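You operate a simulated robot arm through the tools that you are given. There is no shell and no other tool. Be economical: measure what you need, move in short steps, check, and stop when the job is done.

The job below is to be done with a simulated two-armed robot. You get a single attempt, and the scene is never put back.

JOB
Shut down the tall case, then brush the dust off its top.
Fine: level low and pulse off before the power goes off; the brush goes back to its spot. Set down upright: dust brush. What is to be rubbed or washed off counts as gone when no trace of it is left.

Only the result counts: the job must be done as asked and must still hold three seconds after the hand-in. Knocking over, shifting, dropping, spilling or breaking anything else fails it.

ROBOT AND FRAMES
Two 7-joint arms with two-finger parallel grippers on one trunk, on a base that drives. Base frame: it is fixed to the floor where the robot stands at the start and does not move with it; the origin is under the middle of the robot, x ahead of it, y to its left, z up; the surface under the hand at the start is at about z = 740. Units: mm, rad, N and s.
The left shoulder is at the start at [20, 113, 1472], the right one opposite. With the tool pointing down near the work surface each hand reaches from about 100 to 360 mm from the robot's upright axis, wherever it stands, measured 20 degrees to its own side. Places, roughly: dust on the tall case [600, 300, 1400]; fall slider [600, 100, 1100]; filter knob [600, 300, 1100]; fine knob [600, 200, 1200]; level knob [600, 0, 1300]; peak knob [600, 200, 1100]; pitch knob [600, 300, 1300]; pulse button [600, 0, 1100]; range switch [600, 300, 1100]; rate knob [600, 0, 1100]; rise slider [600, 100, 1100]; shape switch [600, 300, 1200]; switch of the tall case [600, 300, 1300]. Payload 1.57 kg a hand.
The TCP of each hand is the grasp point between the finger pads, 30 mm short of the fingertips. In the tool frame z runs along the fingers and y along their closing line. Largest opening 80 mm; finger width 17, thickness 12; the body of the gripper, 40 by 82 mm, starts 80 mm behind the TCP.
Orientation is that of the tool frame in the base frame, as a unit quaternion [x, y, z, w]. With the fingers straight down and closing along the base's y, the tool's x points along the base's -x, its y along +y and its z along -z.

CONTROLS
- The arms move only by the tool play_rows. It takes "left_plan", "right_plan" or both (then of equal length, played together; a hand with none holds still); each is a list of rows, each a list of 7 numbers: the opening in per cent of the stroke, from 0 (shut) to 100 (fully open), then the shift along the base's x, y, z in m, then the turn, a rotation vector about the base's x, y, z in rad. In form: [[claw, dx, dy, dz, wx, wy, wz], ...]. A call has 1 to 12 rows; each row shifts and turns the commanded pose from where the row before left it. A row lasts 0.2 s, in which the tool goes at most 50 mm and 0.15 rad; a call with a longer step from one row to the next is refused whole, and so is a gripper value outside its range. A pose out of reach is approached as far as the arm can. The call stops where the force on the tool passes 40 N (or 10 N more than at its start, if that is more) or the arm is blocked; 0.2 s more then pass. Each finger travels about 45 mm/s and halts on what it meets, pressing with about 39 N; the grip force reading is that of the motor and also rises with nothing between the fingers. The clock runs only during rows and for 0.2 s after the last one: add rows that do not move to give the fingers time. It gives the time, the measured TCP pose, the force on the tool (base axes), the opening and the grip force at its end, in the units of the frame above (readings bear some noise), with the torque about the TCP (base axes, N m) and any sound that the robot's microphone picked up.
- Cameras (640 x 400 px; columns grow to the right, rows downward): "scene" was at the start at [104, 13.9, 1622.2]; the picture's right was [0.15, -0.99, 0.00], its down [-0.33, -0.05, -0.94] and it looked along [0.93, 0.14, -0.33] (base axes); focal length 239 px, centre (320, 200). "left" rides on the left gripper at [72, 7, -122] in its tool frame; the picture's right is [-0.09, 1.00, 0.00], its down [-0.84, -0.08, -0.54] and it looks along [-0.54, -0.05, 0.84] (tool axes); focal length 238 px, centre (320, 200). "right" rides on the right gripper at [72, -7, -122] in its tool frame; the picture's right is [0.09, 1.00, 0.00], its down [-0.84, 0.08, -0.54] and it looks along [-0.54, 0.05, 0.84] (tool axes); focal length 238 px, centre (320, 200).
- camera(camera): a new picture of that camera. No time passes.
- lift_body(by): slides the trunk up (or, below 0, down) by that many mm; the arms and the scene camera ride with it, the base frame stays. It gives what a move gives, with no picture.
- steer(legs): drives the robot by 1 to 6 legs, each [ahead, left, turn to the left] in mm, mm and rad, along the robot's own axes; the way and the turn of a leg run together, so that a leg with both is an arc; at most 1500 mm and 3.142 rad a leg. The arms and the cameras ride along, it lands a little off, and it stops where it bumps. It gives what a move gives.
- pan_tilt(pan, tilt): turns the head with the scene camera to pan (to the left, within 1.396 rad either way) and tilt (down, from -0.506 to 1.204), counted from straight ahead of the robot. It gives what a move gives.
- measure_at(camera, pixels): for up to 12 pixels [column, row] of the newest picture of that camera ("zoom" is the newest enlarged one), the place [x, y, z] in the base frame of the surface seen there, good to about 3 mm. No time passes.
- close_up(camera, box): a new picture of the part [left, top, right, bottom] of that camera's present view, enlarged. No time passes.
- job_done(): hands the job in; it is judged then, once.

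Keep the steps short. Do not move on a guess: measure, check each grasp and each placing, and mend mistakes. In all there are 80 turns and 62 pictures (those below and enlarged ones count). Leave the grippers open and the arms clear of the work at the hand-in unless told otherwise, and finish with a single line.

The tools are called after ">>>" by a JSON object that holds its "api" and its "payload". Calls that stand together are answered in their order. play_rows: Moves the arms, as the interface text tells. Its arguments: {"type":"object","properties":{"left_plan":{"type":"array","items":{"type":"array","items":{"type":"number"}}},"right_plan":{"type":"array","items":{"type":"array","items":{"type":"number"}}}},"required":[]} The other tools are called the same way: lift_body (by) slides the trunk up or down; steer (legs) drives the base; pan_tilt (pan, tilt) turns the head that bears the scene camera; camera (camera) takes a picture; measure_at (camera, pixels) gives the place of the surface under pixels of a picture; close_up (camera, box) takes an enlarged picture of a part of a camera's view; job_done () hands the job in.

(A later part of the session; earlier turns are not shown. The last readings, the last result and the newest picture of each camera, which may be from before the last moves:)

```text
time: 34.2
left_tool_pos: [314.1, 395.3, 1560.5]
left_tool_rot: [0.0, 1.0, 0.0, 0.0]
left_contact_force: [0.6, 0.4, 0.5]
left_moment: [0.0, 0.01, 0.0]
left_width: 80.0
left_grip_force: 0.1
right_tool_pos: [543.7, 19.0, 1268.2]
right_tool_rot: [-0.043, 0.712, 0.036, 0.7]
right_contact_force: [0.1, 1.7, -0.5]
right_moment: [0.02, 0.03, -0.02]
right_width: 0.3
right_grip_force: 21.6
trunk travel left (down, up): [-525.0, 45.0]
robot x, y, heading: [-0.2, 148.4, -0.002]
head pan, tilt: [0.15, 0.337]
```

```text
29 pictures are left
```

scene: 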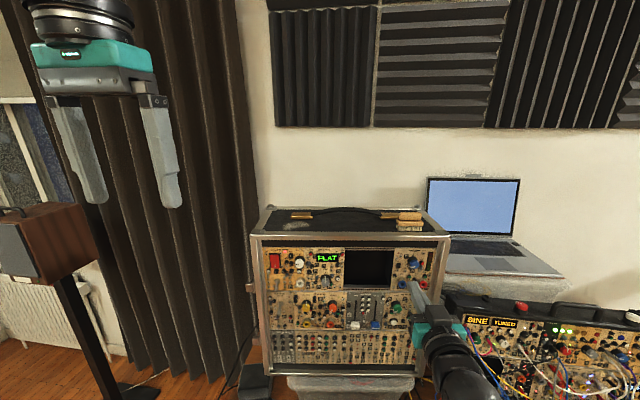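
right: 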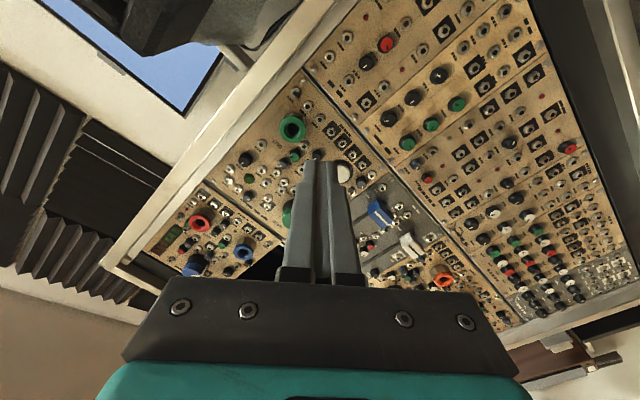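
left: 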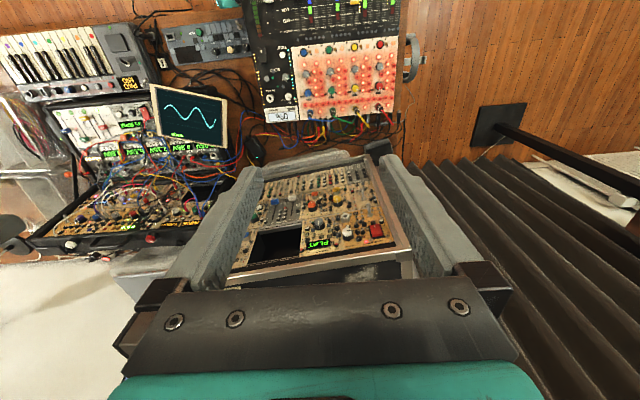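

>>> {"api": "close_up", "payload": {"camera": "scene", "box": [258, 245, 306, 275]}}

>>> {"api": "close_up", "payload": {"camera": "scene", "box": [374, 280, 438, 320]}}

```text
13.33 times, centred on (282, 260) of scene
```

zoom: 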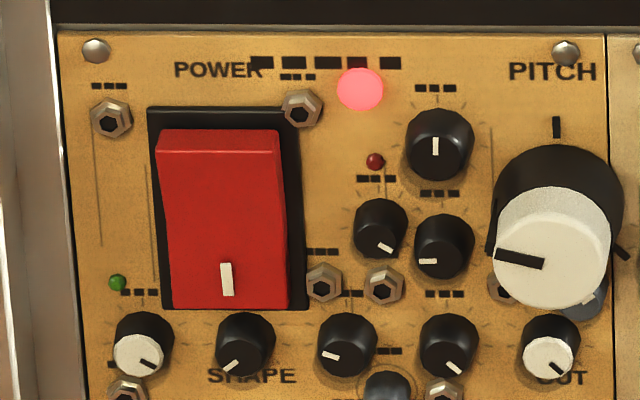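

```text
10.00 times, centred on (406, 300) of scene
```

zoom: 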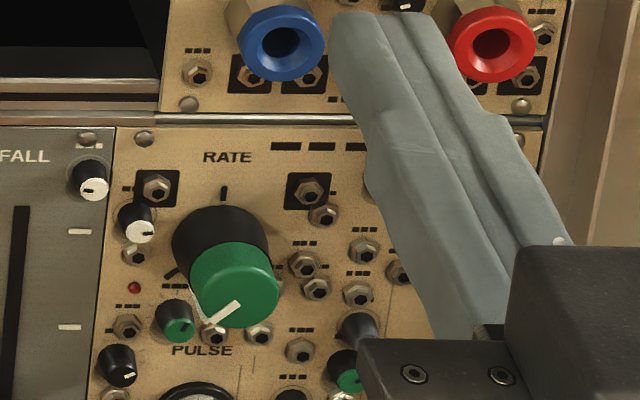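

The red rocker has a white "I" mark on its lower half. I measure its face to see which half is pressed in. The pulse LED is hidden by the hand for now.

>>> {"api": "close_up", "payload": {"camera": "scene", "box": [262, 248, 294, 268]}}

>>> {"api": "measure_at", "payload": {"camera": "zoom", "pixels": [[200, 120], [200, 145], [200, 180], [200, 220], [200, 260], [200, 300], [200, 330], [130, 220], [270, 220], [330, 300], [330, 160], [60, 160]]}}

```text
16.00 times, centred on (278, 258) of scene
```

zoom: 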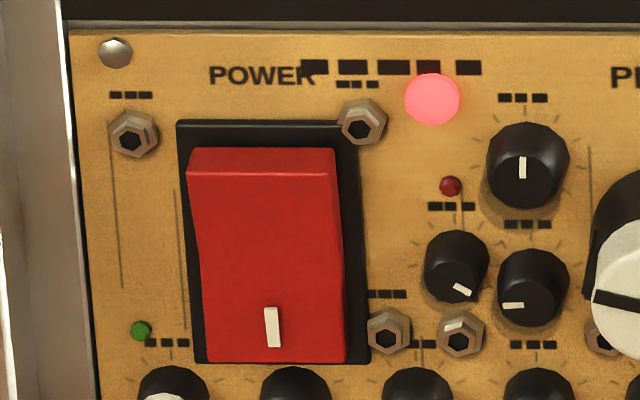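

```text
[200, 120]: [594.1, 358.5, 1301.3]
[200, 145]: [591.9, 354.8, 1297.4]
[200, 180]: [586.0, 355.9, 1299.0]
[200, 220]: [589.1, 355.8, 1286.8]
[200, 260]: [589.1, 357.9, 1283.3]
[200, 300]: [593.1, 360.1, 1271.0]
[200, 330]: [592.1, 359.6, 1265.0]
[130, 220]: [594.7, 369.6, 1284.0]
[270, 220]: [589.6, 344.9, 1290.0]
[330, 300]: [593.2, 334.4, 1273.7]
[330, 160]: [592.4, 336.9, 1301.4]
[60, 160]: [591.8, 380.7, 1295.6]
```

The rocker's top half stands proud (x = 586 against 593), so the lower "I" half is pressed and it is on. Switching off means pushing the top at about (587, 348, 1293). I swing the left hand level with fingers shut, 50 mm short of it, and move the right hand up and away.

>>> {"api": "play_rows", "payload": {"left_plan": [[0, 0.0176, -0.0051, -0.0243, 0, -0.1428, 0], [0, 0.0176, -0.0051, -0.0243, 0, -0.1428, 0], [0, 0.0176, -0.0051, -0.0243, 0, -0.1428, 0], [0, 0.0176, -0.0051, -0.0243, 0, -0.1428, 0], [0, 0.0176, -0.0051, -0.0243, 0, -0.1428, 0], [0, 0.0176, -0.0051, -0.0243, 0, -0.1428, 0], [0, 0.0176, -0.0051, -0.0243, 0, -0.1428, 0], [0, 0.0176, -0.0051, -0.0243, 0, -0.1428, 0], [0, 0.0176, -0.0051, -0.0243, 0, -0.1428, 0], [0, 0.0176, -0.0051, -0.0243, 0, -0.1428, 0], [0, 0.0176, -0.0051, -0.0243, 0, -0.1428, 0], [0, 0, 0, 0, 0, 0, 0.119]], "right_plan": [[0, -0.0235, -0.015, 0.0375, 0, 0, 0], [0, -0.0235, -0.015, 0.0375, 0, 0, 0], [0, -0.0235, -0.015, 0.0375, 0, 0, 0], [0, -0.0235, -0.015, 0.0375, 0, 0, 0], [0, 0, 0, 0, 0, 0, 0], [0, 0, 0, 0, 0, 0, 0], [0, 0, 0, 0, 0, 0, 0], [0, 0, 0, 0, 0, 0, 0], [0, 0, 0, 0, 0, 0, 0], [0, 0, 0, 0, 0, 0, 0], [0, 0, 0, 0, 0, 0, 0], [0, 0, 0, 0, 0, 0, 0]]}}

>>> {"api": "camera", "payload": {"camera": "scene"}}

```text
time: 36.8
left_tool_pos: [501.5, 356.4, 1322.1]
left_tool_rot: [-0.043, 0.705, 0.042, 0.706]
left_contact_force: [0.2, -0.1, 0.4]
left_moment: [0.02, 0.01, -0.01]
left_width: 0.0
left_grip_force: 21.1
left hand out of reach, approached as far as the arm can: row 11, 12
right_tool_pos: [449.7, -36.9, 1417.0]
right_tool_rot: [-0.044, 0.712, 0.037, 0.7]
right_contact_force: [-0.3, 0.1, -0.6]
right_moment: [-0.01, -0.01, 0.0]
right_width: 0.0
right_grip_force: 21.3
trunk travel left (down, up): [-525.0, 45.0]
robot x, y, heading: [0.9, 143.9, 0.002]
head pan, tilt: [0.15, 0.337]
```

```text
25 pictures are left
```

scene: 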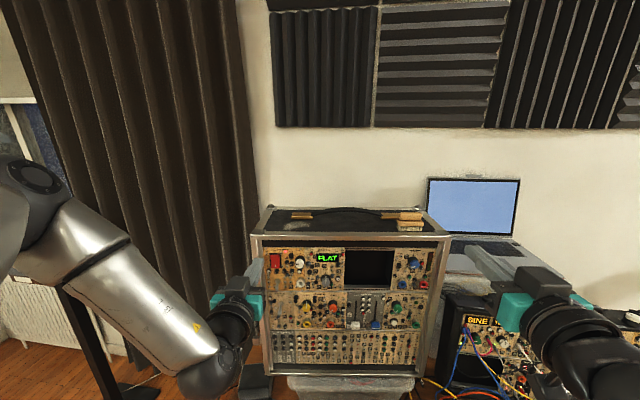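

The pulse LED should be visible now, so I check it. The left arm came up short (y = 356 rather than 338, z = 1322 rather than 1293). I'll drive 90 mm left so the switch lies ahead of that shoulder.

>>> {"api": "close_up", "payload": {"camera": "scene", "box": [374, 280, 438, 320]}}

>>> {"api": "steer", "payload": {"legs": [[0, 90, 0]]}}

```text
10.00 times, centred on (406, 300) of scene
```

zoom: 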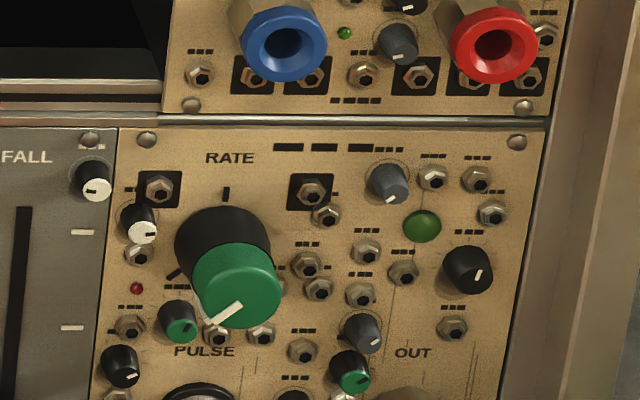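

```text
time: 37.9
left_tool_pos: [502.9, 446.1, 1322.9]
left_tool_rot: [-0.04, 0.707, 0.038, 0.705]
left_contact_force: [0.3, -0.3, -0.1]
left_moment: [0.03, -0.03, -0.01]
left_width: 0.2
left_grip_force: 21.2
right_tool_pos: [450.0, 53.2, 1416.6]
right_tool_rot: [-0.042, 0.712, 0.035, 0.7]
right_contact_force: [0.5, 0.3, 0.7]
right_moment: [0.01, 0.0, -0.04]
right_width: 0.1
right_grip_force: 21.1
trunk travel left (down, up): [-525.0, 45.0]
robot x, y, heading: [-1.5, 237.3, -0.003]
head pan, tilt: [0.15, 0.337]
```

The LED is still off. I play one still row to see where the left command stands, and glance at the LED again.

>>> {"api": "play_rows", "payload": {"left_plan": [[0, 0, 0, 0, 0, 0, 0], [0, 0, 0, 0, 0, 0, 0], [0, 0, 0, 0, 0, 0, 0]]}}

>>> {"api": "camera", "payload": {"camera": "scene"}}

```text
time: 38.7
left_tool_pos: [502.3, 446.0, 1322.0]
left_tool_rot: [-0.041, 0.706, 0.041, 0.705]
left_contact_force: [-0.7, 0.3, 0.0]
left_moment: [-0.01, -0.01, 0.0]
left_width: 0.1
left_grip_force: 21.7
right_tool_pos: [451.6, 53.0, 1416.9]
right_tool_rot: [-0.042, 0.712, 0.035, 0.7]
right_contact_force: [0.6, 0.0, -0.1]
right_moment: [0.03, 0.02, -0.01]
right_width: 0.0
right_grip_force: 20.9
trunk travel left (down, up): [-525.0, 45.0]
robot x, y, heading: [2.2, 234.6, -0.001]
head pan, tilt: [0.15, 0.337]
```

```text
23 pictures are left
```

scene: 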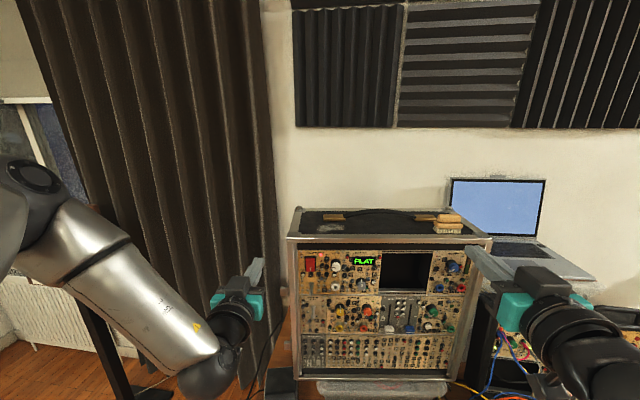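

Now I move the left hand across to the pre-switch pose (507, 338, 1293).

>>> {"api": "play_rows", "payload": {"left_plan": [[0, 0, -0.027, -0.0073, 0, 0, 0], [0, 0.001, -0.027, -0.0073, 0, 0, 0], [0, 0.002, -0.027, -0.0073, 0, 0, 0], [0, 0.002, -0.027, -0.0073, 0, 0, 0], [0, 0, 0, 0, 0, 0, 0]]}}

>>> {"api": "close_up", "payload": {"camera": "scene", "box": [270, 235, 350, 285]}}

```text
time: 39.9
left_tool_pos: [496.8, 395.9, 1361.5]
left_tool_rot: [-0.041, 0.707, 0.04, 0.705]
left_contact_force: [-0.1, -0.3, -0.4]
left_moment: [-0.01, 0.02, 0.05]
left_width: 0.0
left_grip_force: 20.6
left hand out of reach, approached as far as the arm can: row 1, 2, 3, 4
right_tool_pos: [449.9, 52.3, 1417.7]
right_tool_rot: [-0.043, 0.712, 0.036, 0.7]
right_contact_force: [-0.1, -0.4, -0.3]
right_moment: [-0.02, 0.0, 0.0]
right_width: 0.0
right_grip_force: 21.5
trunk travel left (down, up): [-525.0, 45.0]
robot x, y, heading: [-0.2, 237.0, -0.007]
head pan, tilt: [0.15, 0.337]
```

```text
8.00 times, centred on (310, 260) of scene
```

zoom: 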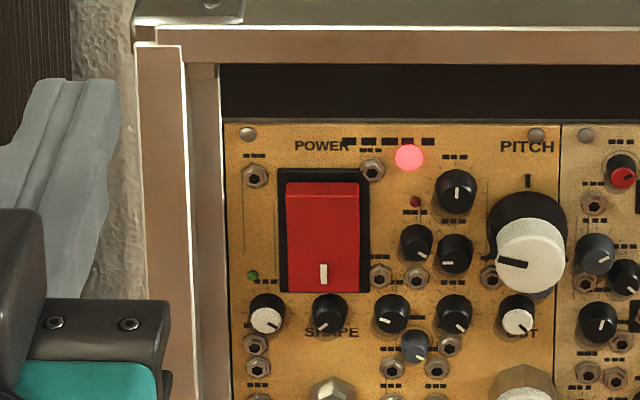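

The left elbow is badly folded. I'll put the left arm back in its home pose and use the right arm instead, by driving further left. First I fold the left arm back.

>>> {"api": "play_rows", "payload": {"left_plan": [[0, -0.02, 0.005, 0.018, 0, 0, -0.119], [0, -0.0166, 0.0082, 0.018, 0, 0.1428, 0], [0, -0.0166, 0.0082, 0.018, 0, 0.1428, 0], [0, -0.0166, 0.0082, 0.018, 0, 0.1428, 0], [0, -0.0166, 0.0082, 0.018, 0, 0.1428, 0], [0, -0.0166, 0.0082, 0.018, 0, 0.1428, 0], [0, -0.0166, 0.0082, 0.018, 0, 0.1428, 0], [0, -0.0166, 0.0082, 0.018, 0, 0.1428, 0], [0, -0.0166, 0.0082, 0.018, 0, 0.1428, 0], [0, -0.0166, 0.0082, 0.018, 0, 0.1428, 0], [0, -0.0166, 0.0082, 0.018, 0, 0.1428, 0], [0, 0, 0, 0, 0, 0.1428, 0]]}}

>>> {"api": "camera", "payload": {"camera": "scene"}}

```text
time: 42.5
left_tool_pos: [319.0, 480.8, 1560.8]
left_tool_rot: [0.0, 1.0, -0.002, -0.002]
left_contact_force: [0.0, 0.8, 0.0]
left_moment: [-0.01, 0.02, 0.0]
left_width: 0.1
left_grip_force: 21.4
left hand out of reach, approached as far as the arm can: row 3
right_tool_pos: [451.6, 52.8, 1415.6]
right_tool_rot: [-0.043, 0.712, 0.036, 0.7]
right_contact_force: [0.2, 1.1, -0.4]
right_moment: [-0.01, -0.03, 0.02]
right_width: 0.0
right_grip_force: 21.7
trunk travel left (down, up): [-525.0, 45.0]
robot x, y, heading: [0.1, 235.3, -0.003]
head pan, tilt: [0.15, 0.337]
```

```text
21 pictures are left
```

scene: 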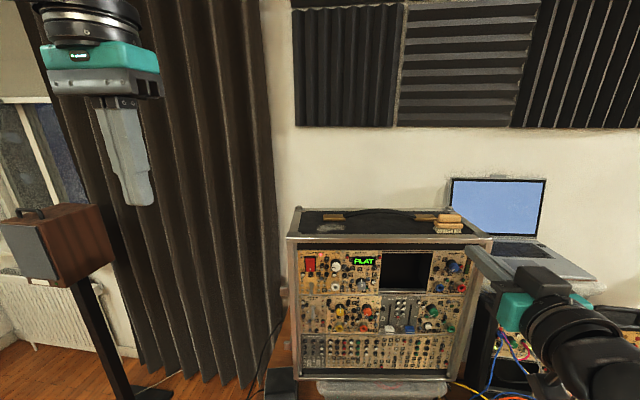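

>>> {"api": "measure_at", "payload": {"camera": "scene", "pixels": [[100, 240], [30, 250], [75, 270], [105, 340], [311, 263], [309, 258], [450, 284], [330, 226], [449, 217]]}}

```text
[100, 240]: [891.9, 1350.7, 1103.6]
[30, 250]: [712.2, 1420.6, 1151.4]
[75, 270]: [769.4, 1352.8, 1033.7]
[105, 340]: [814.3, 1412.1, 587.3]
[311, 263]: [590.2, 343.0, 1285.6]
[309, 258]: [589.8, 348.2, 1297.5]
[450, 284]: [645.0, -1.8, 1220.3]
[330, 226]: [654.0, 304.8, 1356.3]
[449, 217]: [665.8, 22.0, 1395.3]
```

The speaker is far off (y > 1300), so there is room. I drive 205 mm left.

>>> {"api": "steer", "payload": {"legs": [[0, 205, 0]]}}

```text
time: 43.8
left_tool_pos: [317.0, 564.9, 1559.2]
left_tool_rot: [0.003, 1.0, -0.001, -0.002]
left_contact_force: [0.6, -0.4, 0.2]
left_moment: [0.07, 0.0, -0.01]
left_width: 0.0
left_grip_force: 21.8
right_tool_pos: [446.6, 134.4, 1416.7]
right_tool_rot: [-0.038, 0.712, 0.034, 0.701]
right_contact_force: [0.4, -1.0, -0.6]
right_moment: [0.02, -0.01, 0.06]
right_width: 0.2
right_grip_force: 21.1
trunk travel left (down, up): [-525.0, 45.0]
robot x, y, heading: [-1.6, 323.7, -0.013]
head pan, tilt: [0.15, 0.337]
stopped in leg 1: the robot was blocked; the commanded pose is now the measured one
```

The base was blocked after about 88 mm. I look down and to the left to see what it met.

>>> {"api": "pan_tilt", "payload": {"pan": 1.2, "tilt": 0.9}}

>>> {"api": "camera", "payload": {"camera": "scene"}}

```text
time: 45.1
left_tool_pos: [317.9, 568.8, 1557.2]
left_tool_rot: [0.003, 1.0, -0.003, -0.002]
left_contact_force: [-0.3, -0.3, 0.1]
left_moment: [-0.02, 0.0, 0.01]
left_width: 0.1
left_grip_force: 21.4
right_tool_pos: [446.4, 137.9, 1417.6]
right_tool_rot: [-0.04, 0.712, 0.034, 0.7]
right_contact_force: [-0.3, -0.7, -0.7]
right_moment: [-0.01, 0.04, -0.02]
right_width: 0.0
right_grip_force: 21.7
trunk travel left (down, up): [-525.0, 45.0]
robot x, y, heading: [-1.0, 325.5, -0.014]
head pan, tilt: [1.201, 0.901]
```

```text
20 pictures are left
```

scene: 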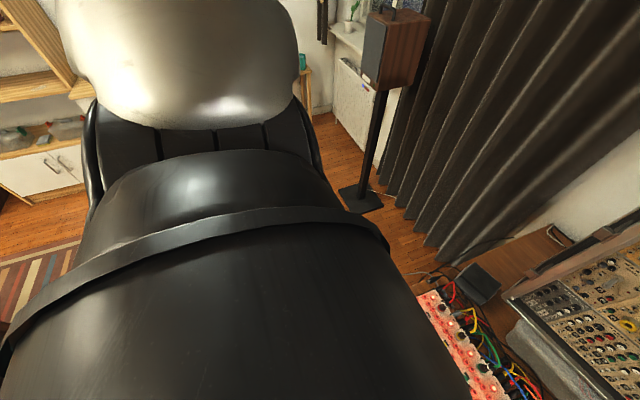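

The base seems to have met the table or panel to its front-left. I back off 30 mm to the right, then turn 0.3 rad left so the switch lies in front of the right shoulder.

>>> {"api": "steer", "payload": {"legs": [[0, -30, 0], [0, 0, 0.3]]}}

>>> {"api": "pan_tilt", "payload": {"pan": -0.2, "tilt": 0.4}}

>>> {"api": "camera", "payload": {"camera": "scene"}}

```text
time: 46.9
left_tool_pos: [233.7, 618.2, 1558.9]
left_tool_rot: [-0.142, 0.99, -0.002, -0.002]
left_contact_force: [-0.1, 0.2, 0.5]
left_moment: [-0.03, -0.02, 0.01]
left_width: 0.0
left_grip_force: 21.3
right_tool_pos: [480.6, 244.3, 1417.1]
right_tool_rot: [-0.144, 0.699, 0.135, 0.688]
right_contact_force: [-0.7, -0.2, 0.8]
right_moment: [0.0, -0.03, 0.01]
right_width: 0.1
right_grip_force: 21.2
trunk travel left (down, up): [-525.0, 45.0]
robot x, y, heading: [-6.4, 295.1, 0.283]
head pan, tilt: [1.201, 0.901]
```

```text
time: 48.5
left_tool_pos: [231.7, 619.0, 1558.5]
left_tool_rot: [-0.143, 0.99, -0.003, -0.001]
left_contact_force: [0.2, -0.2, -0.2]
left_moment: [-0.02, -0.02, 0.01]
left_width: 0.0
left_grip_force: 20.9
right_tool_pos: [480.1, 243.2, 1417.0]
right_tool_rot: [-0.144, 0.698, 0.136, 0.688]
right_contact_force: [1.0, -0.2, 0.0]
right_moment: [0.02, 0.0, 0.0]
right_width: 0.0
right_grip_force: 21.2
trunk travel left (down, up): [-525.0, 45.0]
robot x, y, heading: [-4.3, 294.6, 0.284]
head pan, tilt: [-0.201, 0.4]
```

```text
19 pictures are left
```

scene: 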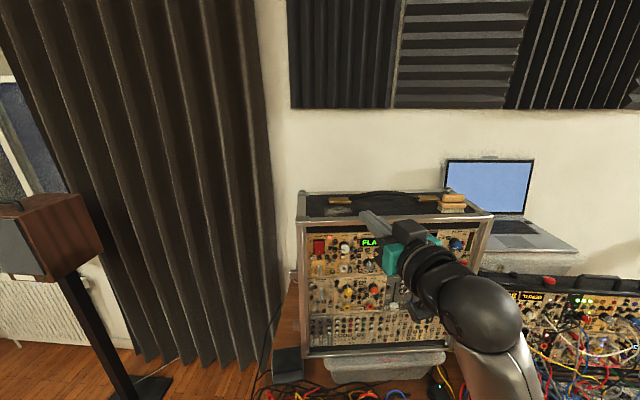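

I move the right hand to the pre-switch pose and yaw it back square to the panel.

>>> {"api": "play_rows", "payload": {"right_plan": [[0, 0.0068, 0.0238, -0.031, 0, 0, -0.07], [0, 0.0068, 0.0238, -0.031, 0, 0, -0.07], [0, 0.0068, 0.0238, -0.031, 0, 0, -0.07], [0, 0.0066, 0.0238, -0.031, 0, 0, -0.07], [0, 0, 0, 0, 0, 0, 0]]}}

>>> {"api": "close_up", "payload": {"camera": "scene", "box": [290, 215, 370, 265]}}

```text
time: 49.5
left_tool_pos: [233.3, 618.4, 1558.5]
left_tool_rot: [-0.142, 0.99, -0.003, -0.002]
left_contact_force: [0.6, -0.2, -0.4]
left_moment: [0.01, 0.0, 0.04]
left_width: 0.0
left_grip_force: 21.3
right_tool_pos: [523.2, 294.2, 1287.1]
right_tool_rot: [-0.119, 0.685, -0.04, 0.717]
right_contact_force: [-0.5, -0.1, 0.3]
right_moment: [0.02, 0.01, -0.01]
right_width: 0.0
right_grip_force: 21.1
trunk travel left (down, up): [-525.0, 45.0]
robot x, y, heading: [-5.2, 296.4, 0.276]
head pan, tilt: [-0.201, 0.4]
stopped in row 5 (right hand): the arm was blocked; the commanded pose is now the measured one
```

```text
8.00 times, centred on (330, 240) of scene
```

zoom: 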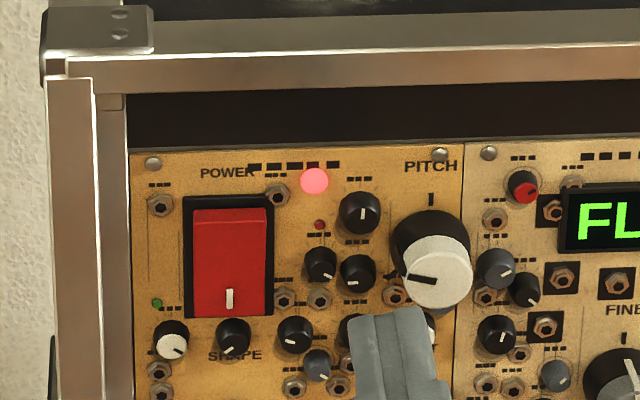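

The wrist seems limited when yawed right relative to the body. Pressing the rocker needn't be square, so I restore the leftward yaw (about 0.36 rad) and approach along that line instead.

>>> {"api": "play_rows", "payload": {"right_plan": [[0, -0.01, 0, 0.002, 0.0713, 0.0283, 0.082], [0, -0.003, 0.002, 0.002, 0.0713, 0.0283, 0.082], [0, 0, 0.005, 0.002, 0.0713, 0.0283, 0.082], [0, 0.003, 0.01, 0, 0, 0, 0], [0, 0.004, 0.01, 0, 0, 0, 0], [0, 0, 0, 0, 0, 0, 0]]}}

>>> {"api": "close_up", "payload": {"camera": "scene", "box": [290, 215, 370, 265]}}

```text
time: 50.9
left_tool_pos: [233.1, 620.0, 1559.4]
left_tool_rot: [-0.142, 0.99, -0.003, -0.001]
left_contact_force: [-1.0, -0.4, -0.8]
left_moment: [0.04, 0.01, -0.01]
left_width: 0.0
left_grip_force: 21.2
right_tool_pos: [516.3, 324.4, 1292.4]
right_tool_rot: [-0.125, 0.696, 0.126, 0.696]
right_contact_force: [0.9, 0.1, 0.7]
right_moment: [-0.02, 0.01, -0.03]
right_width: 0.0
right_grip_force: 21.4
trunk travel left (down, up): [-525.0, 45.0]
robot x, y, heading: [-3.8, 289.6, 0.281]
head pan, tilt: [-0.201, 0.4]
```

```text
8.00 times, centred on (330, 240) of scene
```

zoom: 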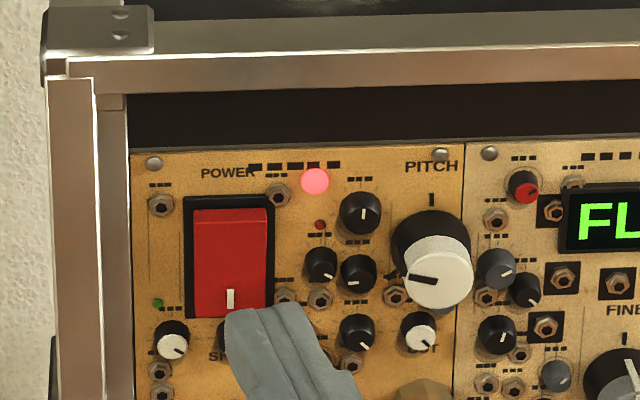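

That pose is reached. I refine the rocker position from this view.

>>> {"api": "measure_at", "payload": {"camera": "zoom", "pixels": [[230, 220], [200, 225], [262, 225], [230, 235], [230, 260], [230, 290], [230, 312], [250, 350]]}}

```text
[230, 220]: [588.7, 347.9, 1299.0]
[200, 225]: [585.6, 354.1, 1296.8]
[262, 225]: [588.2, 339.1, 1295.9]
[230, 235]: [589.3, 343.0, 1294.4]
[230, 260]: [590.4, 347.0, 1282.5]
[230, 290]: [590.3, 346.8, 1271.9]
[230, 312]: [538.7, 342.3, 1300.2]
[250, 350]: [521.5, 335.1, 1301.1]
```

I advance to contact at the rocker's top half, then push gently in small steps.

>>> {"api": "play_rows", "payload": {"right_plan": [[0, 0.02, 0.004, 0.001, 0, 0, 0], [0, 0.015, 0.004, 0.001, 0, 0, 0], [0, 0.006, 0.003, 0, 0, 0, 0], [0, 0.003, 0.0004, 0, 0, 0, 0], [0, 0.003, 0.0004, 0, 0, 0, 0], [0, 0.003, 0.0004, 0, 0, 0, 0], [0, 0.002, 0.0002, 0, 0, 0, 0], [0, 0.002, 0.0002, 0, 0, 0, 0]]}}

```text
time: 52.4
left_tool_pos: [227.5, 617.6, 1561.1]
left_tool_rot: [-0.143, 0.99, -0.003, 0.0]
left_contact_force: [0.4, -0.6, 0.0]
left_moment: [0.02, 0.01, -0.01]
left_width: 0.0
left_grip_force: 21.4
right_tool_pos: [558.4, 335.3, 1293.9]
right_tool_rot: [-0.126, 0.696, 0.128, 0.695]
right_contact_force: [-28.1, -6.2, 2.7]
right_moment: [-0.02, 0.1, -0.2]
right_width: 0.0
right_grip_force: 21.3
trunk travel left (down, up): [-525.0, 45.0]
robot x, y, heading: [-1.2, 290.4, 0.285]
head pan, tilt: [-0.201, 0.4]
heard: click
stopped in row 7 (right hand): the force on the tool passed its limit at 43 N (the readings are from after the stop); the commanded pose is now the measured one
```

It clicked. I withdraw and check the lamp and display.

>>> {"api": "play_rows", "payload": {"right_plan": [[0, -0.012, -0.003, 0, 0, 0, 0], [0, -0.035, -0.012, 0, 0, 0, 0], [0, -0.03, -0.03, 0.02, 0, 0, 0], [0, -0.02, -0.03, 0.02, 0, 0, 0]]}}

>>> {"api": "close_up", "payload": {"camera": "scene", "box": [290, 190, 482, 310]}}

```text
time: 53.4
left_tool_pos: [233.2, 616.8, 1557.3]
left_tool_rot: [-0.142, 0.99, -0.002, 0.0]
left_contact_force: [0.1, -1.1, 0.7]
left_moment: [0.0, -0.01, -0.02]
left_width: 0.1
left_grip_force: 21.1
right_tool_pos: [464.8, 259.8, 1335.2]
right_tool_rot: [-0.126, 0.699, 0.127, 0.692]
right_contact_force: [-0.7, -0.1, 1.2]
right_moment: [0.01, -0.01, -0.01]
right_width: 0.1
right_grip_force: 21.4
trunk travel left (down, up): [-525.0, 45.0]
robot x, y, heading: [-3.6, 295.8, 0.281]
head pan, tilt: [-0.201, 0.4]
```

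```text
3.33 times, centred on (386, 250) of scene
```

zoom: 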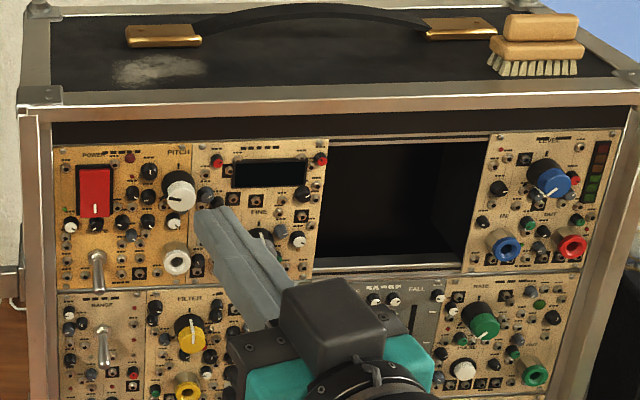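

Power is off: lamp and display are dark. Next I zoom in on the brush and dust to measure them from here.

>>> {"api": "close_up", "payload": {"camera": "scene", "box": [424, 183, 488, 223]}}

>>> {"api": "measure_at", "payload": {"camera": "zoom", "pixels": [[200, 120], [300, 120], [180, 185], [330, 185], [250, 90], [250, 165], [250, 185], [250, 215], [250, 255], [200, 80], [300, 80], [250, 75]]}}

>>> {"api": "close_up", "payload": {"camera": "scene", "box": [310, 185, 374, 225]}}

```text
10.00 times, centred on (456, 203) of scene
```

zoom: 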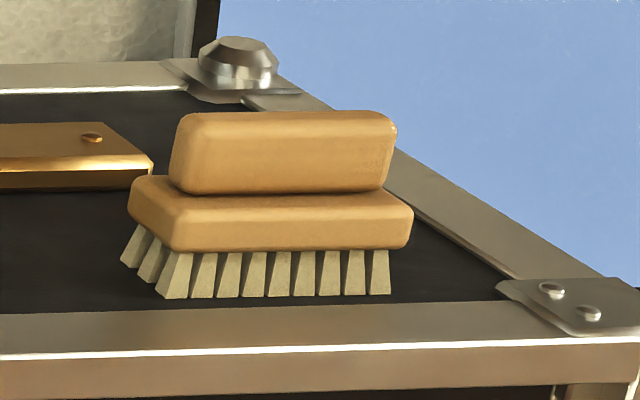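

```text
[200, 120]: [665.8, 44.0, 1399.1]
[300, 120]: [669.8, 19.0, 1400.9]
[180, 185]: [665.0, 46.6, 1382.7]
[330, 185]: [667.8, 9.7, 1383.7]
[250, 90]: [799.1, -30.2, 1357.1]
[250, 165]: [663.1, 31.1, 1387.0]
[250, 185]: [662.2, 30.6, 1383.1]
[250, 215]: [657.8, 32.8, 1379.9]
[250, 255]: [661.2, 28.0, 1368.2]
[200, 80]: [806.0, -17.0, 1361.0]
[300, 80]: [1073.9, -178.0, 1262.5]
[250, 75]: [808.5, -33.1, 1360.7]
```

```text
10.00 times, centred on (342, 205) of scene
```

zoom: 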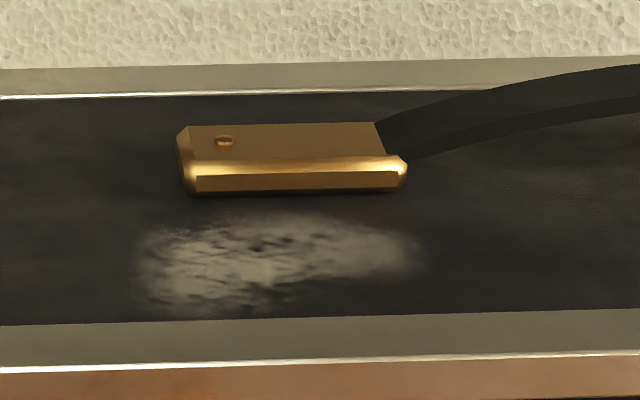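

I measure the dust's outline.

>>> {"api": "measure_at", "payload": {"camera": "zoom", "pixels": [[140, 240], [150, 300], [200, 312], [290, 216], [420, 250], [350, 275], [250, 300], [170, 222], [300, 190], [200, 190], [250, 325], [400, 170]]}}

>>> {"api": "steer", "payload": {"legs": [[0, 0, -0.28], [0, -165, 0]]}}

```text
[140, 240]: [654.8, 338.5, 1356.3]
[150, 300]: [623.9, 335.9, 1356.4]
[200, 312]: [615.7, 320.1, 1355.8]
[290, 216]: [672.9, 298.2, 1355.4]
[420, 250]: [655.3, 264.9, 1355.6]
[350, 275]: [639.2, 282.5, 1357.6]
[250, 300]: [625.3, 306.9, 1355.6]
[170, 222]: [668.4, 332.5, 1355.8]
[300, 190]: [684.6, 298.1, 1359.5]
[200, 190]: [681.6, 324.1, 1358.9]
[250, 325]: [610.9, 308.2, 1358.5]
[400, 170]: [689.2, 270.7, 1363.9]
```

```text
time: 55.7
left_tool_pos: [314.3, 375.4, 1558.0]
left_tool_rot: [-0.001, 1.0, -0.003, -0.002]
left_contact_force: [0.0, 0.9, 0.2]
left_moment: [0.01, 0.0, -0.02]
left_width: 0.4
left_grip_force: 21.4
right_tool_pos: [438.3, -33.6, 1335.3]
right_tool_rot: [-0.025, 0.71, 0.028, 0.703]
right_contact_force: [-0.2, 0.6, 0.5]
right_moment: [-0.01, -0.01, 0.02]
right_width: 0.1
right_grip_force: 21.5
trunk travel left (down, up): [-525.0, 45.0]
robot x, y, heading: [-3.6, 128.2, 0.001]
head pan, tilt: [-0.201, 0.4]
```

The dust spans x 613–675 and y 262–342. The brush handle centre is about (673, 22, 1393), and its length along y is about 50. I bring the right hand level in front of the handle, opened to 70 mm.

>>> {"api": "play_rows", "payload": {"right_plan": [[88, 0, 0.01, 0.03, 0, 0, 0], [88, 0.03, 0.01, 0.028, 0, 0, 0], [88, 0.033, 0.01, 0, 0, 0, 0], [88, 0.033, 0.01, 0, 0, 0, 0], [88, 0.033, 0.01, 0, 0, 0, 0], [88, 0.033, 0, 0, 0, 0, 0], [88, 0, 0, 0, 0, 0, 0]]}}

>>> {"api": "pan_tilt", "payload": {"pan": -0.1, "tilt": 0.4}}

>>> {"api": "close_up", "payload": {"camera": "scene", "box": [300, 150, 396, 210]}}

```text
time: 57.3
left_tool_pos: [314.2, 376.5, 1558.5]
left_tool_rot: [-0.002, 1.0, -0.003, -0.002]
left_contact_force: [0.2, 0.3, 0.4]
left_moment: [-0.03, -0.04, 0.0]
left_width: 0.0
left_grip_force: 20.7
right_tool_pos: [600.8, 17.2, 1394.0]
right_tool_rot: [-0.027, 0.709, 0.029, 0.704]
right_contact_force: [1.0, 0.7, 0.6]
right_moment: [-0.04, 0.04, 0.01]
right_width: 70.4
right_grip_force: 0.0
trunk travel left (down, up): [-525.0, 45.0]
robot x, y, heading: [-6.0, 128.3, -0.001]
head pan, tilt: [-0.201, 0.4]
```

```text
time: 58.0
left_tool_pos: [314.5, 376.8, 1558.4]
left_tool_rot: [-0.002, 1.0, -0.003, -0.001]
left_contact_force: [-0.3, 0.2, -0.7]
left_moment: [0.0, 0.01, 0.02]
left_width: 0.0
left_grip_force: 21.5
right_tool_pos: [600.7, 17.5, 1391.6]
right_tool_rot: [-0.027, 0.709, 0.029, 0.704]
right_contact_force: [0.0, 0.0, -0.2]
right_moment: [0.02, 0.01, 0.0]
right_width: 70.4
right_grip_force: 0.0
trunk travel left (down, up): [-525.0, 45.0]
robot x, y, heading: [-2.0, 128.7, -0.003]
head pan, tilt: [-0.099, 0.4]
```

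```text
6.67 times, centred on (348, 180) of scene
```

zoom: 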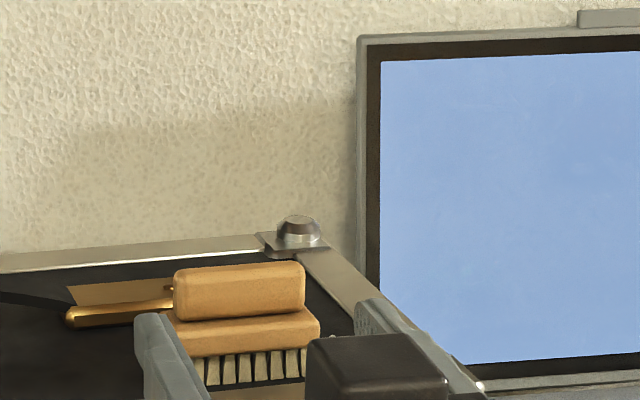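

The fingers straddle the brush. I measure the handle once more, along with the fingertips.

>>> {"api": "measure_at", "payload": {"camera": "zoom", "pixels": [[182, 295], [295, 285], [240, 270], [240, 290], [240, 310], [200, 272], [240, 318], [150, 325], [370, 310], [300, 268]]}}

```text
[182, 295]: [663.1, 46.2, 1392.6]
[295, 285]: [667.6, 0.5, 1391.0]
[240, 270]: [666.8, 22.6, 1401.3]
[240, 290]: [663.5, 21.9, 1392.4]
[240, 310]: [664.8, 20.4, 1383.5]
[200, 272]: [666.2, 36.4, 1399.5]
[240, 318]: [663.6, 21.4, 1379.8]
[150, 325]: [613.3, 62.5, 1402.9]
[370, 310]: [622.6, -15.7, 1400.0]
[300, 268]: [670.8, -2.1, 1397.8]
```

The handle centre is (673, 22.5, 1393) and the fingers are centred. I move in 66 mm and close.

>>> {"api": "play_rows", "payload": {"right_plan": [[88, 0.025, 0.001, 0, 0, 0, 0], [88, 0.025, 0.001, 0, 0, 0, 0], [88, 0.016, 0.001, 0, 0, 0, 0], [88, 0, 0, 0, 0, 0, 0], [0, 0, 0, 0, 0, 0, 0], [0, 0, 0, 0, 0, 0, 0], [0, 0, 0, 0, 0, 0, 0], [0, 0, 0, 0, 0, 0, 0]]}}

>>> {"api": "close_up", "payload": {"camera": "scene", "box": [300, 150, 396, 210]}}

```text
time: 59.8
left_tool_pos: [315.0, 376.4, 1559.2]
left_tool_rot: [-0.001, 1.0, -0.003, -0.002]
left_contact_force: [-0.6, -0.9, -0.3]
left_moment: [-0.02, 0.02, 0.01]
left_width: 0.0
left_grip_force: 21.0
right_tool_pos: [665.9, 21.2, 1392.6]
right_tool_rot: [-0.026, 0.709, 0.029, 0.704]
right_contact_force: [0.7, 0.9, 0.7]
right_moment: [0.01, -0.04, 0.0]
right_width: 51.2
right_grip_force: 39.0
trunk travel left (down, up): [-525.0, 45.0]
robot x, y, heading: [-7.0, 129.4, -0.002]
head pan, tilt: [-0.099, 0.4]
```

```text
6.67 times, centred on (348, 180) of scene
```

zoom: 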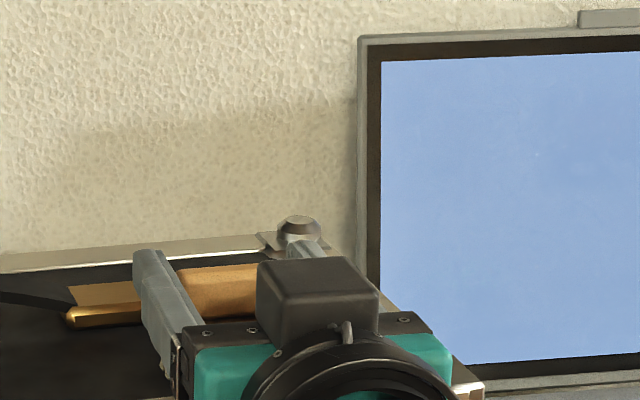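

The brush is gripped, 51.2 mm wide, at TCP (666, 21, 1393); I note that as the return pose. I lift it and draw it back towards me.

>>> {"api": "play_rows", "payload": {"right_plan": [[0, 0, 0, 0.02, 0, 0, 0], [0, 0, 0, 0.03, 0, 0, 0], [0, -0.03, 0, 0.015, 0, 0, 0], [0, -0.035, 0, 0, 0, 0, 0], [0, -0.035, 0, 0, 0, 0, 0]]}}

>>> {"api": "close_up", "payload": {"camera": "scene", "box": [260, 130, 420, 230]}}

```text
time: 61.0
left_tool_pos: [314.9, 376.4, 1558.1]
left_tool_rot: [-0.002, 1.0, -0.003, -0.001]
left_contact_force: [-0.4, -0.3, 0.8]
left_moment: [0.03, -0.02, 0.0]
left_width: 0.2
left_grip_force: 20.9
right_tool_pos: [565.5, 21.4, 1457.9]
right_tool_rot: [-0.027, 0.709, 0.029, 0.704]
right_contact_force: [0.5, -0.5, -0.6]
right_moment: [0.02, 0.0, -0.01]
right_width: 50.7
right_grip_force: 39.1
trunk travel left (down, up): [-525.0, 45.0]
robot x, y, heading: [-0.8, 131.9, -0.008]
head pan, tilt: [-0.099, 0.4]
```

```text
4.00 times, centred on (340, 180) of scene
```

zoom: 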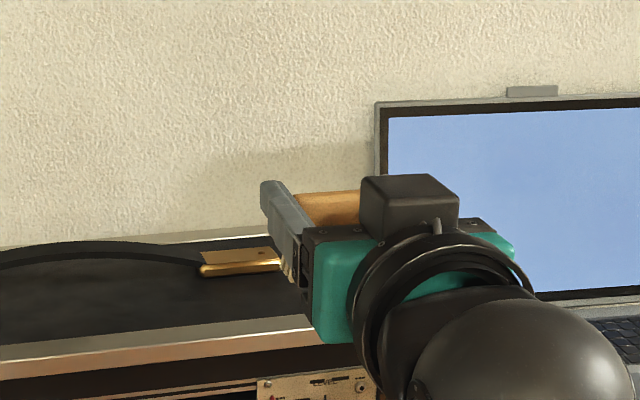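

The brush is held firmly. I drive 160 mm left and turn 0.28 rad towards the dust.

>>> {"api": "steer", "payload": {"legs": [[0, 160, 0], [0, 0, 0.28]]}}

>>> {"api": "camera", "payload": {"camera": "scene"}}

```text
time: 63.4
left_tool_pos: [237.2, 617.5, 1558.4]
left_tool_rot: [-0.139, 0.99, -0.003, -0.002]
left_contact_force: [0.3, 0.7, 0.6]
left_moment: [-0.02, -0.01, -0.05]
left_width: 0.1
left_grip_force: 21.6
right_tool_pos: [574.7, 342.3, 1457.1]
right_tool_rot: [-0.124, 0.699, 0.125, 0.693]
right_contact_force: [0.0, 0.6, -0.4]
right_moment: [-0.02, 0.04, -0.04]
right_width: 50.8
right_grip_force: 39.3
trunk travel left (down, up): [-525.0, 45.0]
robot x, y, heading: [-2.6, 289.9, 0.274]
head pan, tilt: [-0.099, 0.4]
```

```text
10 pictures are left
```

scene: 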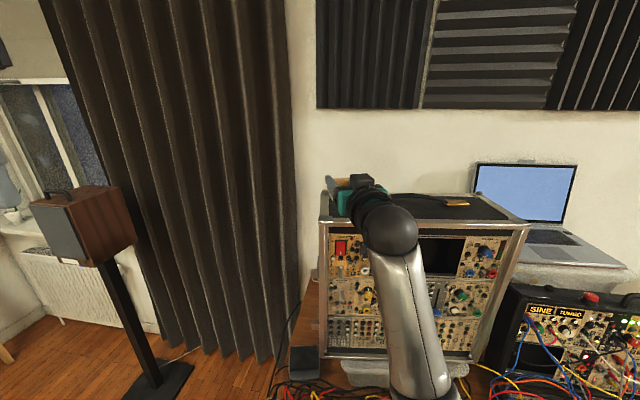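

The hand is over the case at yaw 0.36. I move above the dust, centre about (651, 302), and lower gently until the bristles touch, watching the force.

>>> {"api": "play_rows", "payload": {"right_plan": [[0, 0.023, -0.014, -0.01, 0, 0, 0], [0, 0.023, -0.014, -0.015, 0, 0, 0], [0, 0.024, -0.014, -0.02, 0, 0, 0], [0, 0, 0, -0.01, 0, 0, 0], [0, 0, 0, -0.006, 0, 0, 0], [0, 0, 0, -0.003, 0, 0, 0], [0, 0, 0, -0.001, 0, 0, 0]]}}

```text
time: 65.0
left_tool_pos: [236.0, 616.4, 1559.1]
left_tool_rot: [-0.139, 0.99, -0.003, -0.002]
left_contact_force: [0.2, 1.2, 0.3]
left_moment: [0.01, 0.0, 0.01]
left_width: 0.1
left_grip_force: 21.3
right_tool_pos: [643.5, 301.3, 1392.5]
right_tool_rot: [-0.123, 0.699, 0.124, 0.694]
right_contact_force: [-0.5, 0.5, 0.3]
right_moment: [-0.03, 0.0, 0.01]
right_width: 51.0
right_grip_force: 38.9
trunk travel left (down, up): [-525.0, 45.0]
robot x, y, heading: [-2.9, 294.0, 0.271]
head pan, tilt: [-0.099, 0.4]
```

>>> {"api": "play_rows", "payload": {"right_plan": [[0, 0, 0, -0.001, 0, 0, 0], [0, 0, 0, -0.001, 0, 0, 0], [0, 0, 0, 0, 0, 0, 0]]}}

```text
time: 65.8
left_tool_pos: [235.3, 617.2, 1558.9]
left_tool_rot: [-0.138, 0.99, -0.003, -0.002]
left_contact_force: [-0.6, 0.9, -0.1]
left_moment: [-0.01, 0.01, 0.03]
left_width: 0.0
left_grip_force: 21.6
right_tool_pos: [643.6, 300.0, 1392.7]
right_tool_rot: [-0.124, 0.697, 0.125, 0.695]
right_contact_force: [-1.3, 0.0, 7.3]
right_moment: [-0.07, 0.11, 0.03]
right_width: 50.8
right_grip_force: 38.8
trunk travel left (down, up): [-525.0, 45.0]
robot x, y, heading: [-4.9, 296.6, 0.268]
head pan, tilt: [-0.099, 0.4]
```

Contact at about 7 N. I sweep right, then left, then back along the case's width.

>>> {"api": "play_rows", "payload": {"right_plan": [[0, 0.0024, -0.02, 0, 0, 0, 0], [0, 0.0024, -0.02, 0, 0, 0, 0], [0, 0.0012, -0.01, 0, 0, 0, 0], [0, -0.0024, 0.02, 0, 0, 0, 0], [0, -0.0024, 0.02, 0, 0, 0, 0], [0, -0.0024, 0.02, 0, 0, 0, 0], [0, -0.0024, 0.02, 0, 0, 0, 0], [0, -0.0024, 0.02, 0, 0, 0, 0]]}}

```text
time: 66.4
left_tool_pos: [235.2, 614.7, 1559.5]
left_tool_rot: [-0.139, 0.99, -0.001, -0.002]
left_contact_force: [0.2, -0.8, 1.4]
left_moment: [0.09, -0.01, -0.01]
left_width: 0.0
left_grip_force: 20.8
right_tool_pos: [643.4, 271.2, 1393.8]
right_tool_rot: [-0.129, 0.693, 0.14, 0.696]
right_contact_force: [-4.6, 2.1, 3.5]
right_moment: [-0.02, 0.04, -0.04]
right_width: 51.1
right_grip_force: 38.7
trunk travel left (down, up): [-525.0, 45.0]
robot x, y, heading: [-1.9, 292.2, 0.275]
head pan, tilt: [-0.099, 0.4]
stopped in row 3 (right hand): the force on the tool passed its limit at 42 N (the readings are from after the stop); the commanded pose is now the measured one
```

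Something caught after 30 mm, probably the right fingertip on the carrying strap near (684, 247). I pull away from it and sweep only to the left of y = 280 in this back lane.

>>> {"api": "play_rows", "payload": {"right_plan": [[0, -0.006, 0.009, -0.001, 0, 0, 0], [0, 0.004, 0.02, 0, 0, 0, 0], [0, -0.0024, 0.02, 0, 0, 0, 0], [0, -0.0024, 0.02, 0, 0, 0, 0], [0, -0.0024, 0.018, 0, 0, 0, 0], [0, 0.0024, -0.02, 0, 0, 0, 0], [0, 0.0024, -0.02, 0, 0, 0, 0], [0, 0.0024, -0.02, 0, 0, 0, 0], [0, 0, 0, 0, 0, 0, 0]]}}

```text
time: 68.4
left_tool_pos: [233.7, 620.2, 1559.1]
left_tool_rot: [-0.139, 0.99, -0.004, 0.0]
left_contact_force: [-0.8, 0.0, 0.5]
left_moment: [-0.02, 0.0, -0.01]
left_width: 0.1
left_grip_force: 21.6
right_tool_pos: [640.3, 303.5, 1392.9]
right_tool_rot: [-0.128, 0.692, 0.137, 0.697]
right_contact_force: [-0.1, 4.6, 14.5]
right_moment: [-0.1, 0.02, 0.02]
right_width: 51.1
right_grip_force: 39.4
trunk travel left (down, up): [-525.0, 45.0]
robot x, y, heading: [-4.5, 294.1, 0.274]
head pan, tilt: [-0.099, 0.4]
```

That went smoothly. Next comes the front lane: 15 mm nearer, sweeping right to y = 262, left to y = 350, and back.

>>> {"api": "play_rows", "payload": {"right_plan": [[0, -0.015, 0, 0.0005, 0, 0, 0], [0, 0.0024, -0.02, 0, 0, 0, 0], [0, 0.0024, -0.02, 0, 0, 0, 0], [0, -0.0024, 0.02, 0, 0, 0, 0], [0, -0.0024, 0.02, 0, 0, 0, 0], [0, -0.0024, 0.02, 0, 0, 0, 0], [0, -0.0024, 0.02, 0, 0, 0, 0], [0, -0.001, 0.01, 0, 0, 0, 0], [0, 0.0024, -0.02, 0, 0, 0, 0], [0, 0.0024, -0.02, 0, 0, 0, 0], [0, 0.0024, -0.02, 0, 0, 0, 0], [0, 0, 0, 0, 0, 0, 0]]}}

```text
time: 71.0
left_tool_pos: [234.8, 619.0, 1558.3]
left_tool_rot: [-0.139, 0.99, -0.003, -0.002]
left_contact_force: [0.2, 0.1, 0.8]
left_moment: [-0.02, -0.01, 0.04]
left_width: 0.1
left_grip_force: 21.4
right_tool_pos: [629.1, 293.5, 1393.9]
right_tool_rot: [-0.129, 0.694, 0.137, 0.695]
right_contact_force: [-0.1, 3.4, 11.1]
right_moment: [-0.06, -0.02, 0.0]
right_width: 51.4
right_grip_force: 38.9
trunk travel left (down, up): [-525.0, 45.0]
robot x, y, heading: [0.1, 293.4, 0.273]
head pan, tilt: [-0.099, 0.4]
```

Both lanes are swept. I lift the brush, move it back off to the right and front, and look at the dust area.

>>> {"api": "play_rows", "payload": {"right_plan": [[0, 0, 0, 0.03, 0, 0, 0], [0, -0.01, 0, 0.035, 0, 0, 0], [0, -0.045, -0.01, 0.005, 0, 0, 0], [0, -0.04, -0.02, 0, 0, 0, 0], [0, -0.02, -0.04, 0, 0, 0, 0], [0, -0.01, -0.04, 0, 0, 0, 0]]}}

>>> {"api": "close_up", "payload": {"camera": "scene", "box": [310, 170, 422, 240]}}

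```text
time: 72.4
left_tool_pos: [234.5, 617.5, 1559.4]
left_tool_rot: [-0.14, 0.99, -0.003, -0.001]
left_contact_force: [-0.1, -0.8, 0.4]
left_moment: [0.02, 0.0, 0.05]
left_width: 0.1
left_grip_force: 20.8
right_tool_pos: [502.2, 185.4, 1461.2]
right_tool_rot: [-0.128, 0.695, 0.137, 0.694]
right_contact_force: [-0.2, 0.0, 0.3]
right_moment: [0.0, 0.03, 0.06]
right_width: 51.5
right_grip_force: 39.0
trunk travel left (down, up): [-525.0, 45.0]
robot x, y, heading: [-5.5, 292.5, 0.279]
head pan, tilt: [-0.099, 0.4]
```

```text
5.71 times, centred on (366, 205) of scene
```

zoom: 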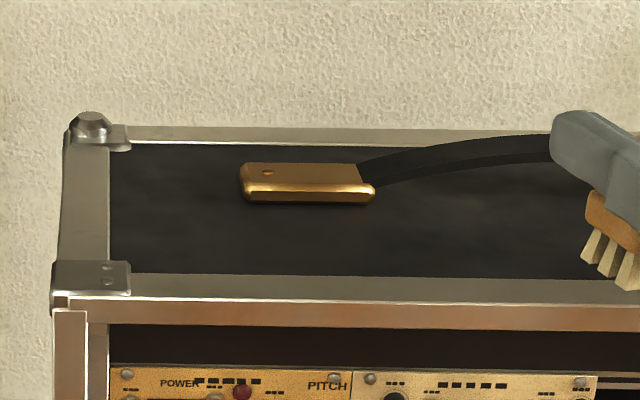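

It looks clean. I zoom tighter to check for faint traces.

>>> {"api": "close_up", "payload": {"camera": "scene", "box": [328, 194, 392, 224]}}

```text
10.00 times, centred on (360, 209) of scene
```

zoom: 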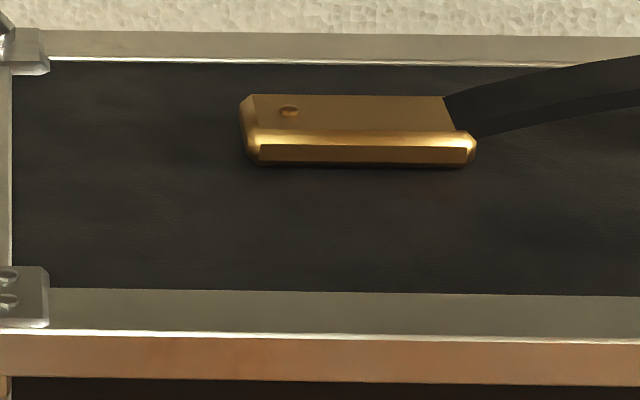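

The top is clean. I drive back to where I picked the brush up.

>>> {"api": "steer", "payload": {"legs": [[0, 0, -0.279], [0, -162, 0]]}}

```text
time: 74.8
left_tool_pos: [314.4, 379.4, 1558.9]
left_tool_rot: [-0.002, 1.0, -0.002, -0.002]
left_contact_force: [-0.2, -0.3, -0.1]
left_moment: [0.02, 0.0, 0.02]
left_width: 0.0
left_grip_force: 21.1
right_tool_pos: [453.8, -110.7, 1460.9]
right_tool_rot: [-0.032, 0.706, 0.041, 0.707]
right_contact_force: [0.0, -1.6, -0.3]
right_moment: [0.0, -0.03, 0.03]
right_width: 50.9
right_grip_force: 39.3
trunk travel left (down, up): [-525.0, 45.0]
robot x, y, heading: [-1.8, 132.8, 0.002]
head pan, tilt: [-0.099, 0.4]
```

I realign to the original orientation, move over the brush's spot, and stop 5 mm above it.

>>> {"api": "play_rows", "payload": {"right_plan": [[0, 0.028, 0.033, 0, -0.0025, 0.002, -0.006], [0, 0.028, 0.033, 0, -0.0025, 0.002, -0.006], [0, 0.028, 0.033, 0, -0.0025, 0.002, -0.006], [0, 0.028, 0.033, 0, -0.0025, 0.002, -0.006], [0, 0.035, 0, 0, 0, 0, 0], [0, 0.035, 0, 0, 0, 0, 0], [0, 0.03, 0, -0.01, 0, 0, 0], [0, 0, 0, -0.03, 0, 0, 0], [0, 0, 0, -0.02, 0, 0, 0], [0, 0, 0, -0.004, 0, 0, 0], [0, 0, 0, 0, 0, 0, 0]]}}

>>> {"api": "close_up", "payload": {"camera": "scene", "box": [300, 150, 396, 210]}}

```text
time: 77.2
left_tool_pos: [314.7, 379.1, 1558.7]
left_tool_rot: [-0.003, 1.0, -0.003, -0.001]
left_contact_force: [-0.9, 0.9, -0.2]
left_moment: [-0.01, -0.02, -0.01]
left_width: 0.0
left_grip_force: 21.2
right_tool_pos: [666.0, 23.9, 1397.2]
right_tool_rot: [-0.026, 0.709, 0.028, 0.704]
right_contact_force: [0.4, 0.3, 0.1]
right_moment: [0.03, -0.02, 0.0]
right_width: 50.9
right_grip_force: 39.3
trunk travel left (down, up): [-525.0, 45.0]
robot x, y, heading: [-3.7, 129.7, 0.004]
head pan, tilt: [-0.099, 0.4]
```

```text
6.67 times, centred on (348, 180) of scene
```

zoom: 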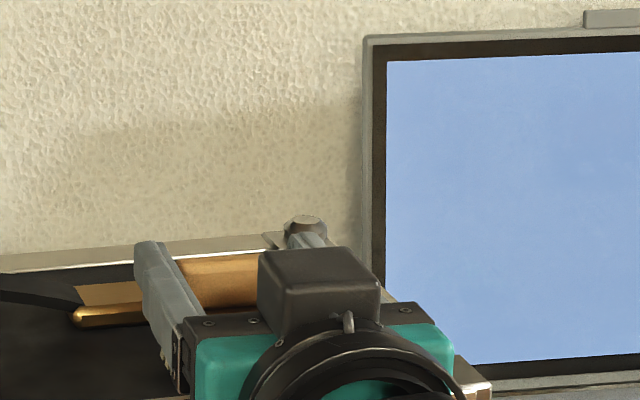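

It matches the earlier view. I shift 2.5 mm right and lower in millimetre steps until contact.

>>> {"api": "play_rows", "payload": {"right_plan": [[0, 0, -0.0025, -0.002, 0, 0, 0], [0, 0, 0, -0.0015, 0, 0, 0], [0, 0, 0, -0.001, 0, 0, 0], [0, 0, 0, 0, 0, 0, 0]]}}

```text
time: 78.2
left_tool_pos: [314.7, 377.3, 1559.0]
left_tool_rot: [-0.003, 1.0, -0.002, -0.002]
left_contact_force: [-0.5, 0.5, 0.5]
left_moment: [-0.02, 0.02, 0.06]
left_width: 0.1
left_grip_force: 21.1
right_tool_pos: [666.1, 20.5, 1392.3]
right_tool_rot: [-0.028, 0.709, 0.029, 0.705]
right_contact_force: [0.4, -0.2, 0.6]
right_moment: [-0.02, -0.01, 0.03]
right_width: 51.0
right_grip_force: 38.6
trunk travel left (down, up): [-525.0, 45.0]
robot x, y, heading: [-1.7, 132.1, 0.002]
head pan, tilt: [-0.099, 0.4]
```

>>> {"api": "play_rows", "payload": {"right_plan": [[0, 0, 0, -0.001, 0, 0, 0], [0, 0, 0, 0, 0, 0, 0]]}}

```text
time: 78.8
left_tool_pos: [314.3, 378.8, 1559.6]
left_tool_rot: [-0.004, 1.0, -0.002, -0.002]
left_contact_force: [0.2, -0.3, -0.3]
left_moment: [0.02, 0.02, 0.01]
left_width: 0.2
left_grip_force: 21.1
right_tool_pos: [666.9, 20.9, 1392.7]
right_tool_rot: [-0.028, 0.708, 0.03, 0.705]
right_contact_force: [0.1, 0.1, 3.7]
right_moment: [-0.09, -0.03, 0.0]
right_width: 50.9
right_grip_force: 38.7
trunk travel left (down, up): [-525.0, 45.0]
robot x, y, heading: [-5.7, 131.5, 0.001]
head pan, tilt: [-0.099, 0.4]
```

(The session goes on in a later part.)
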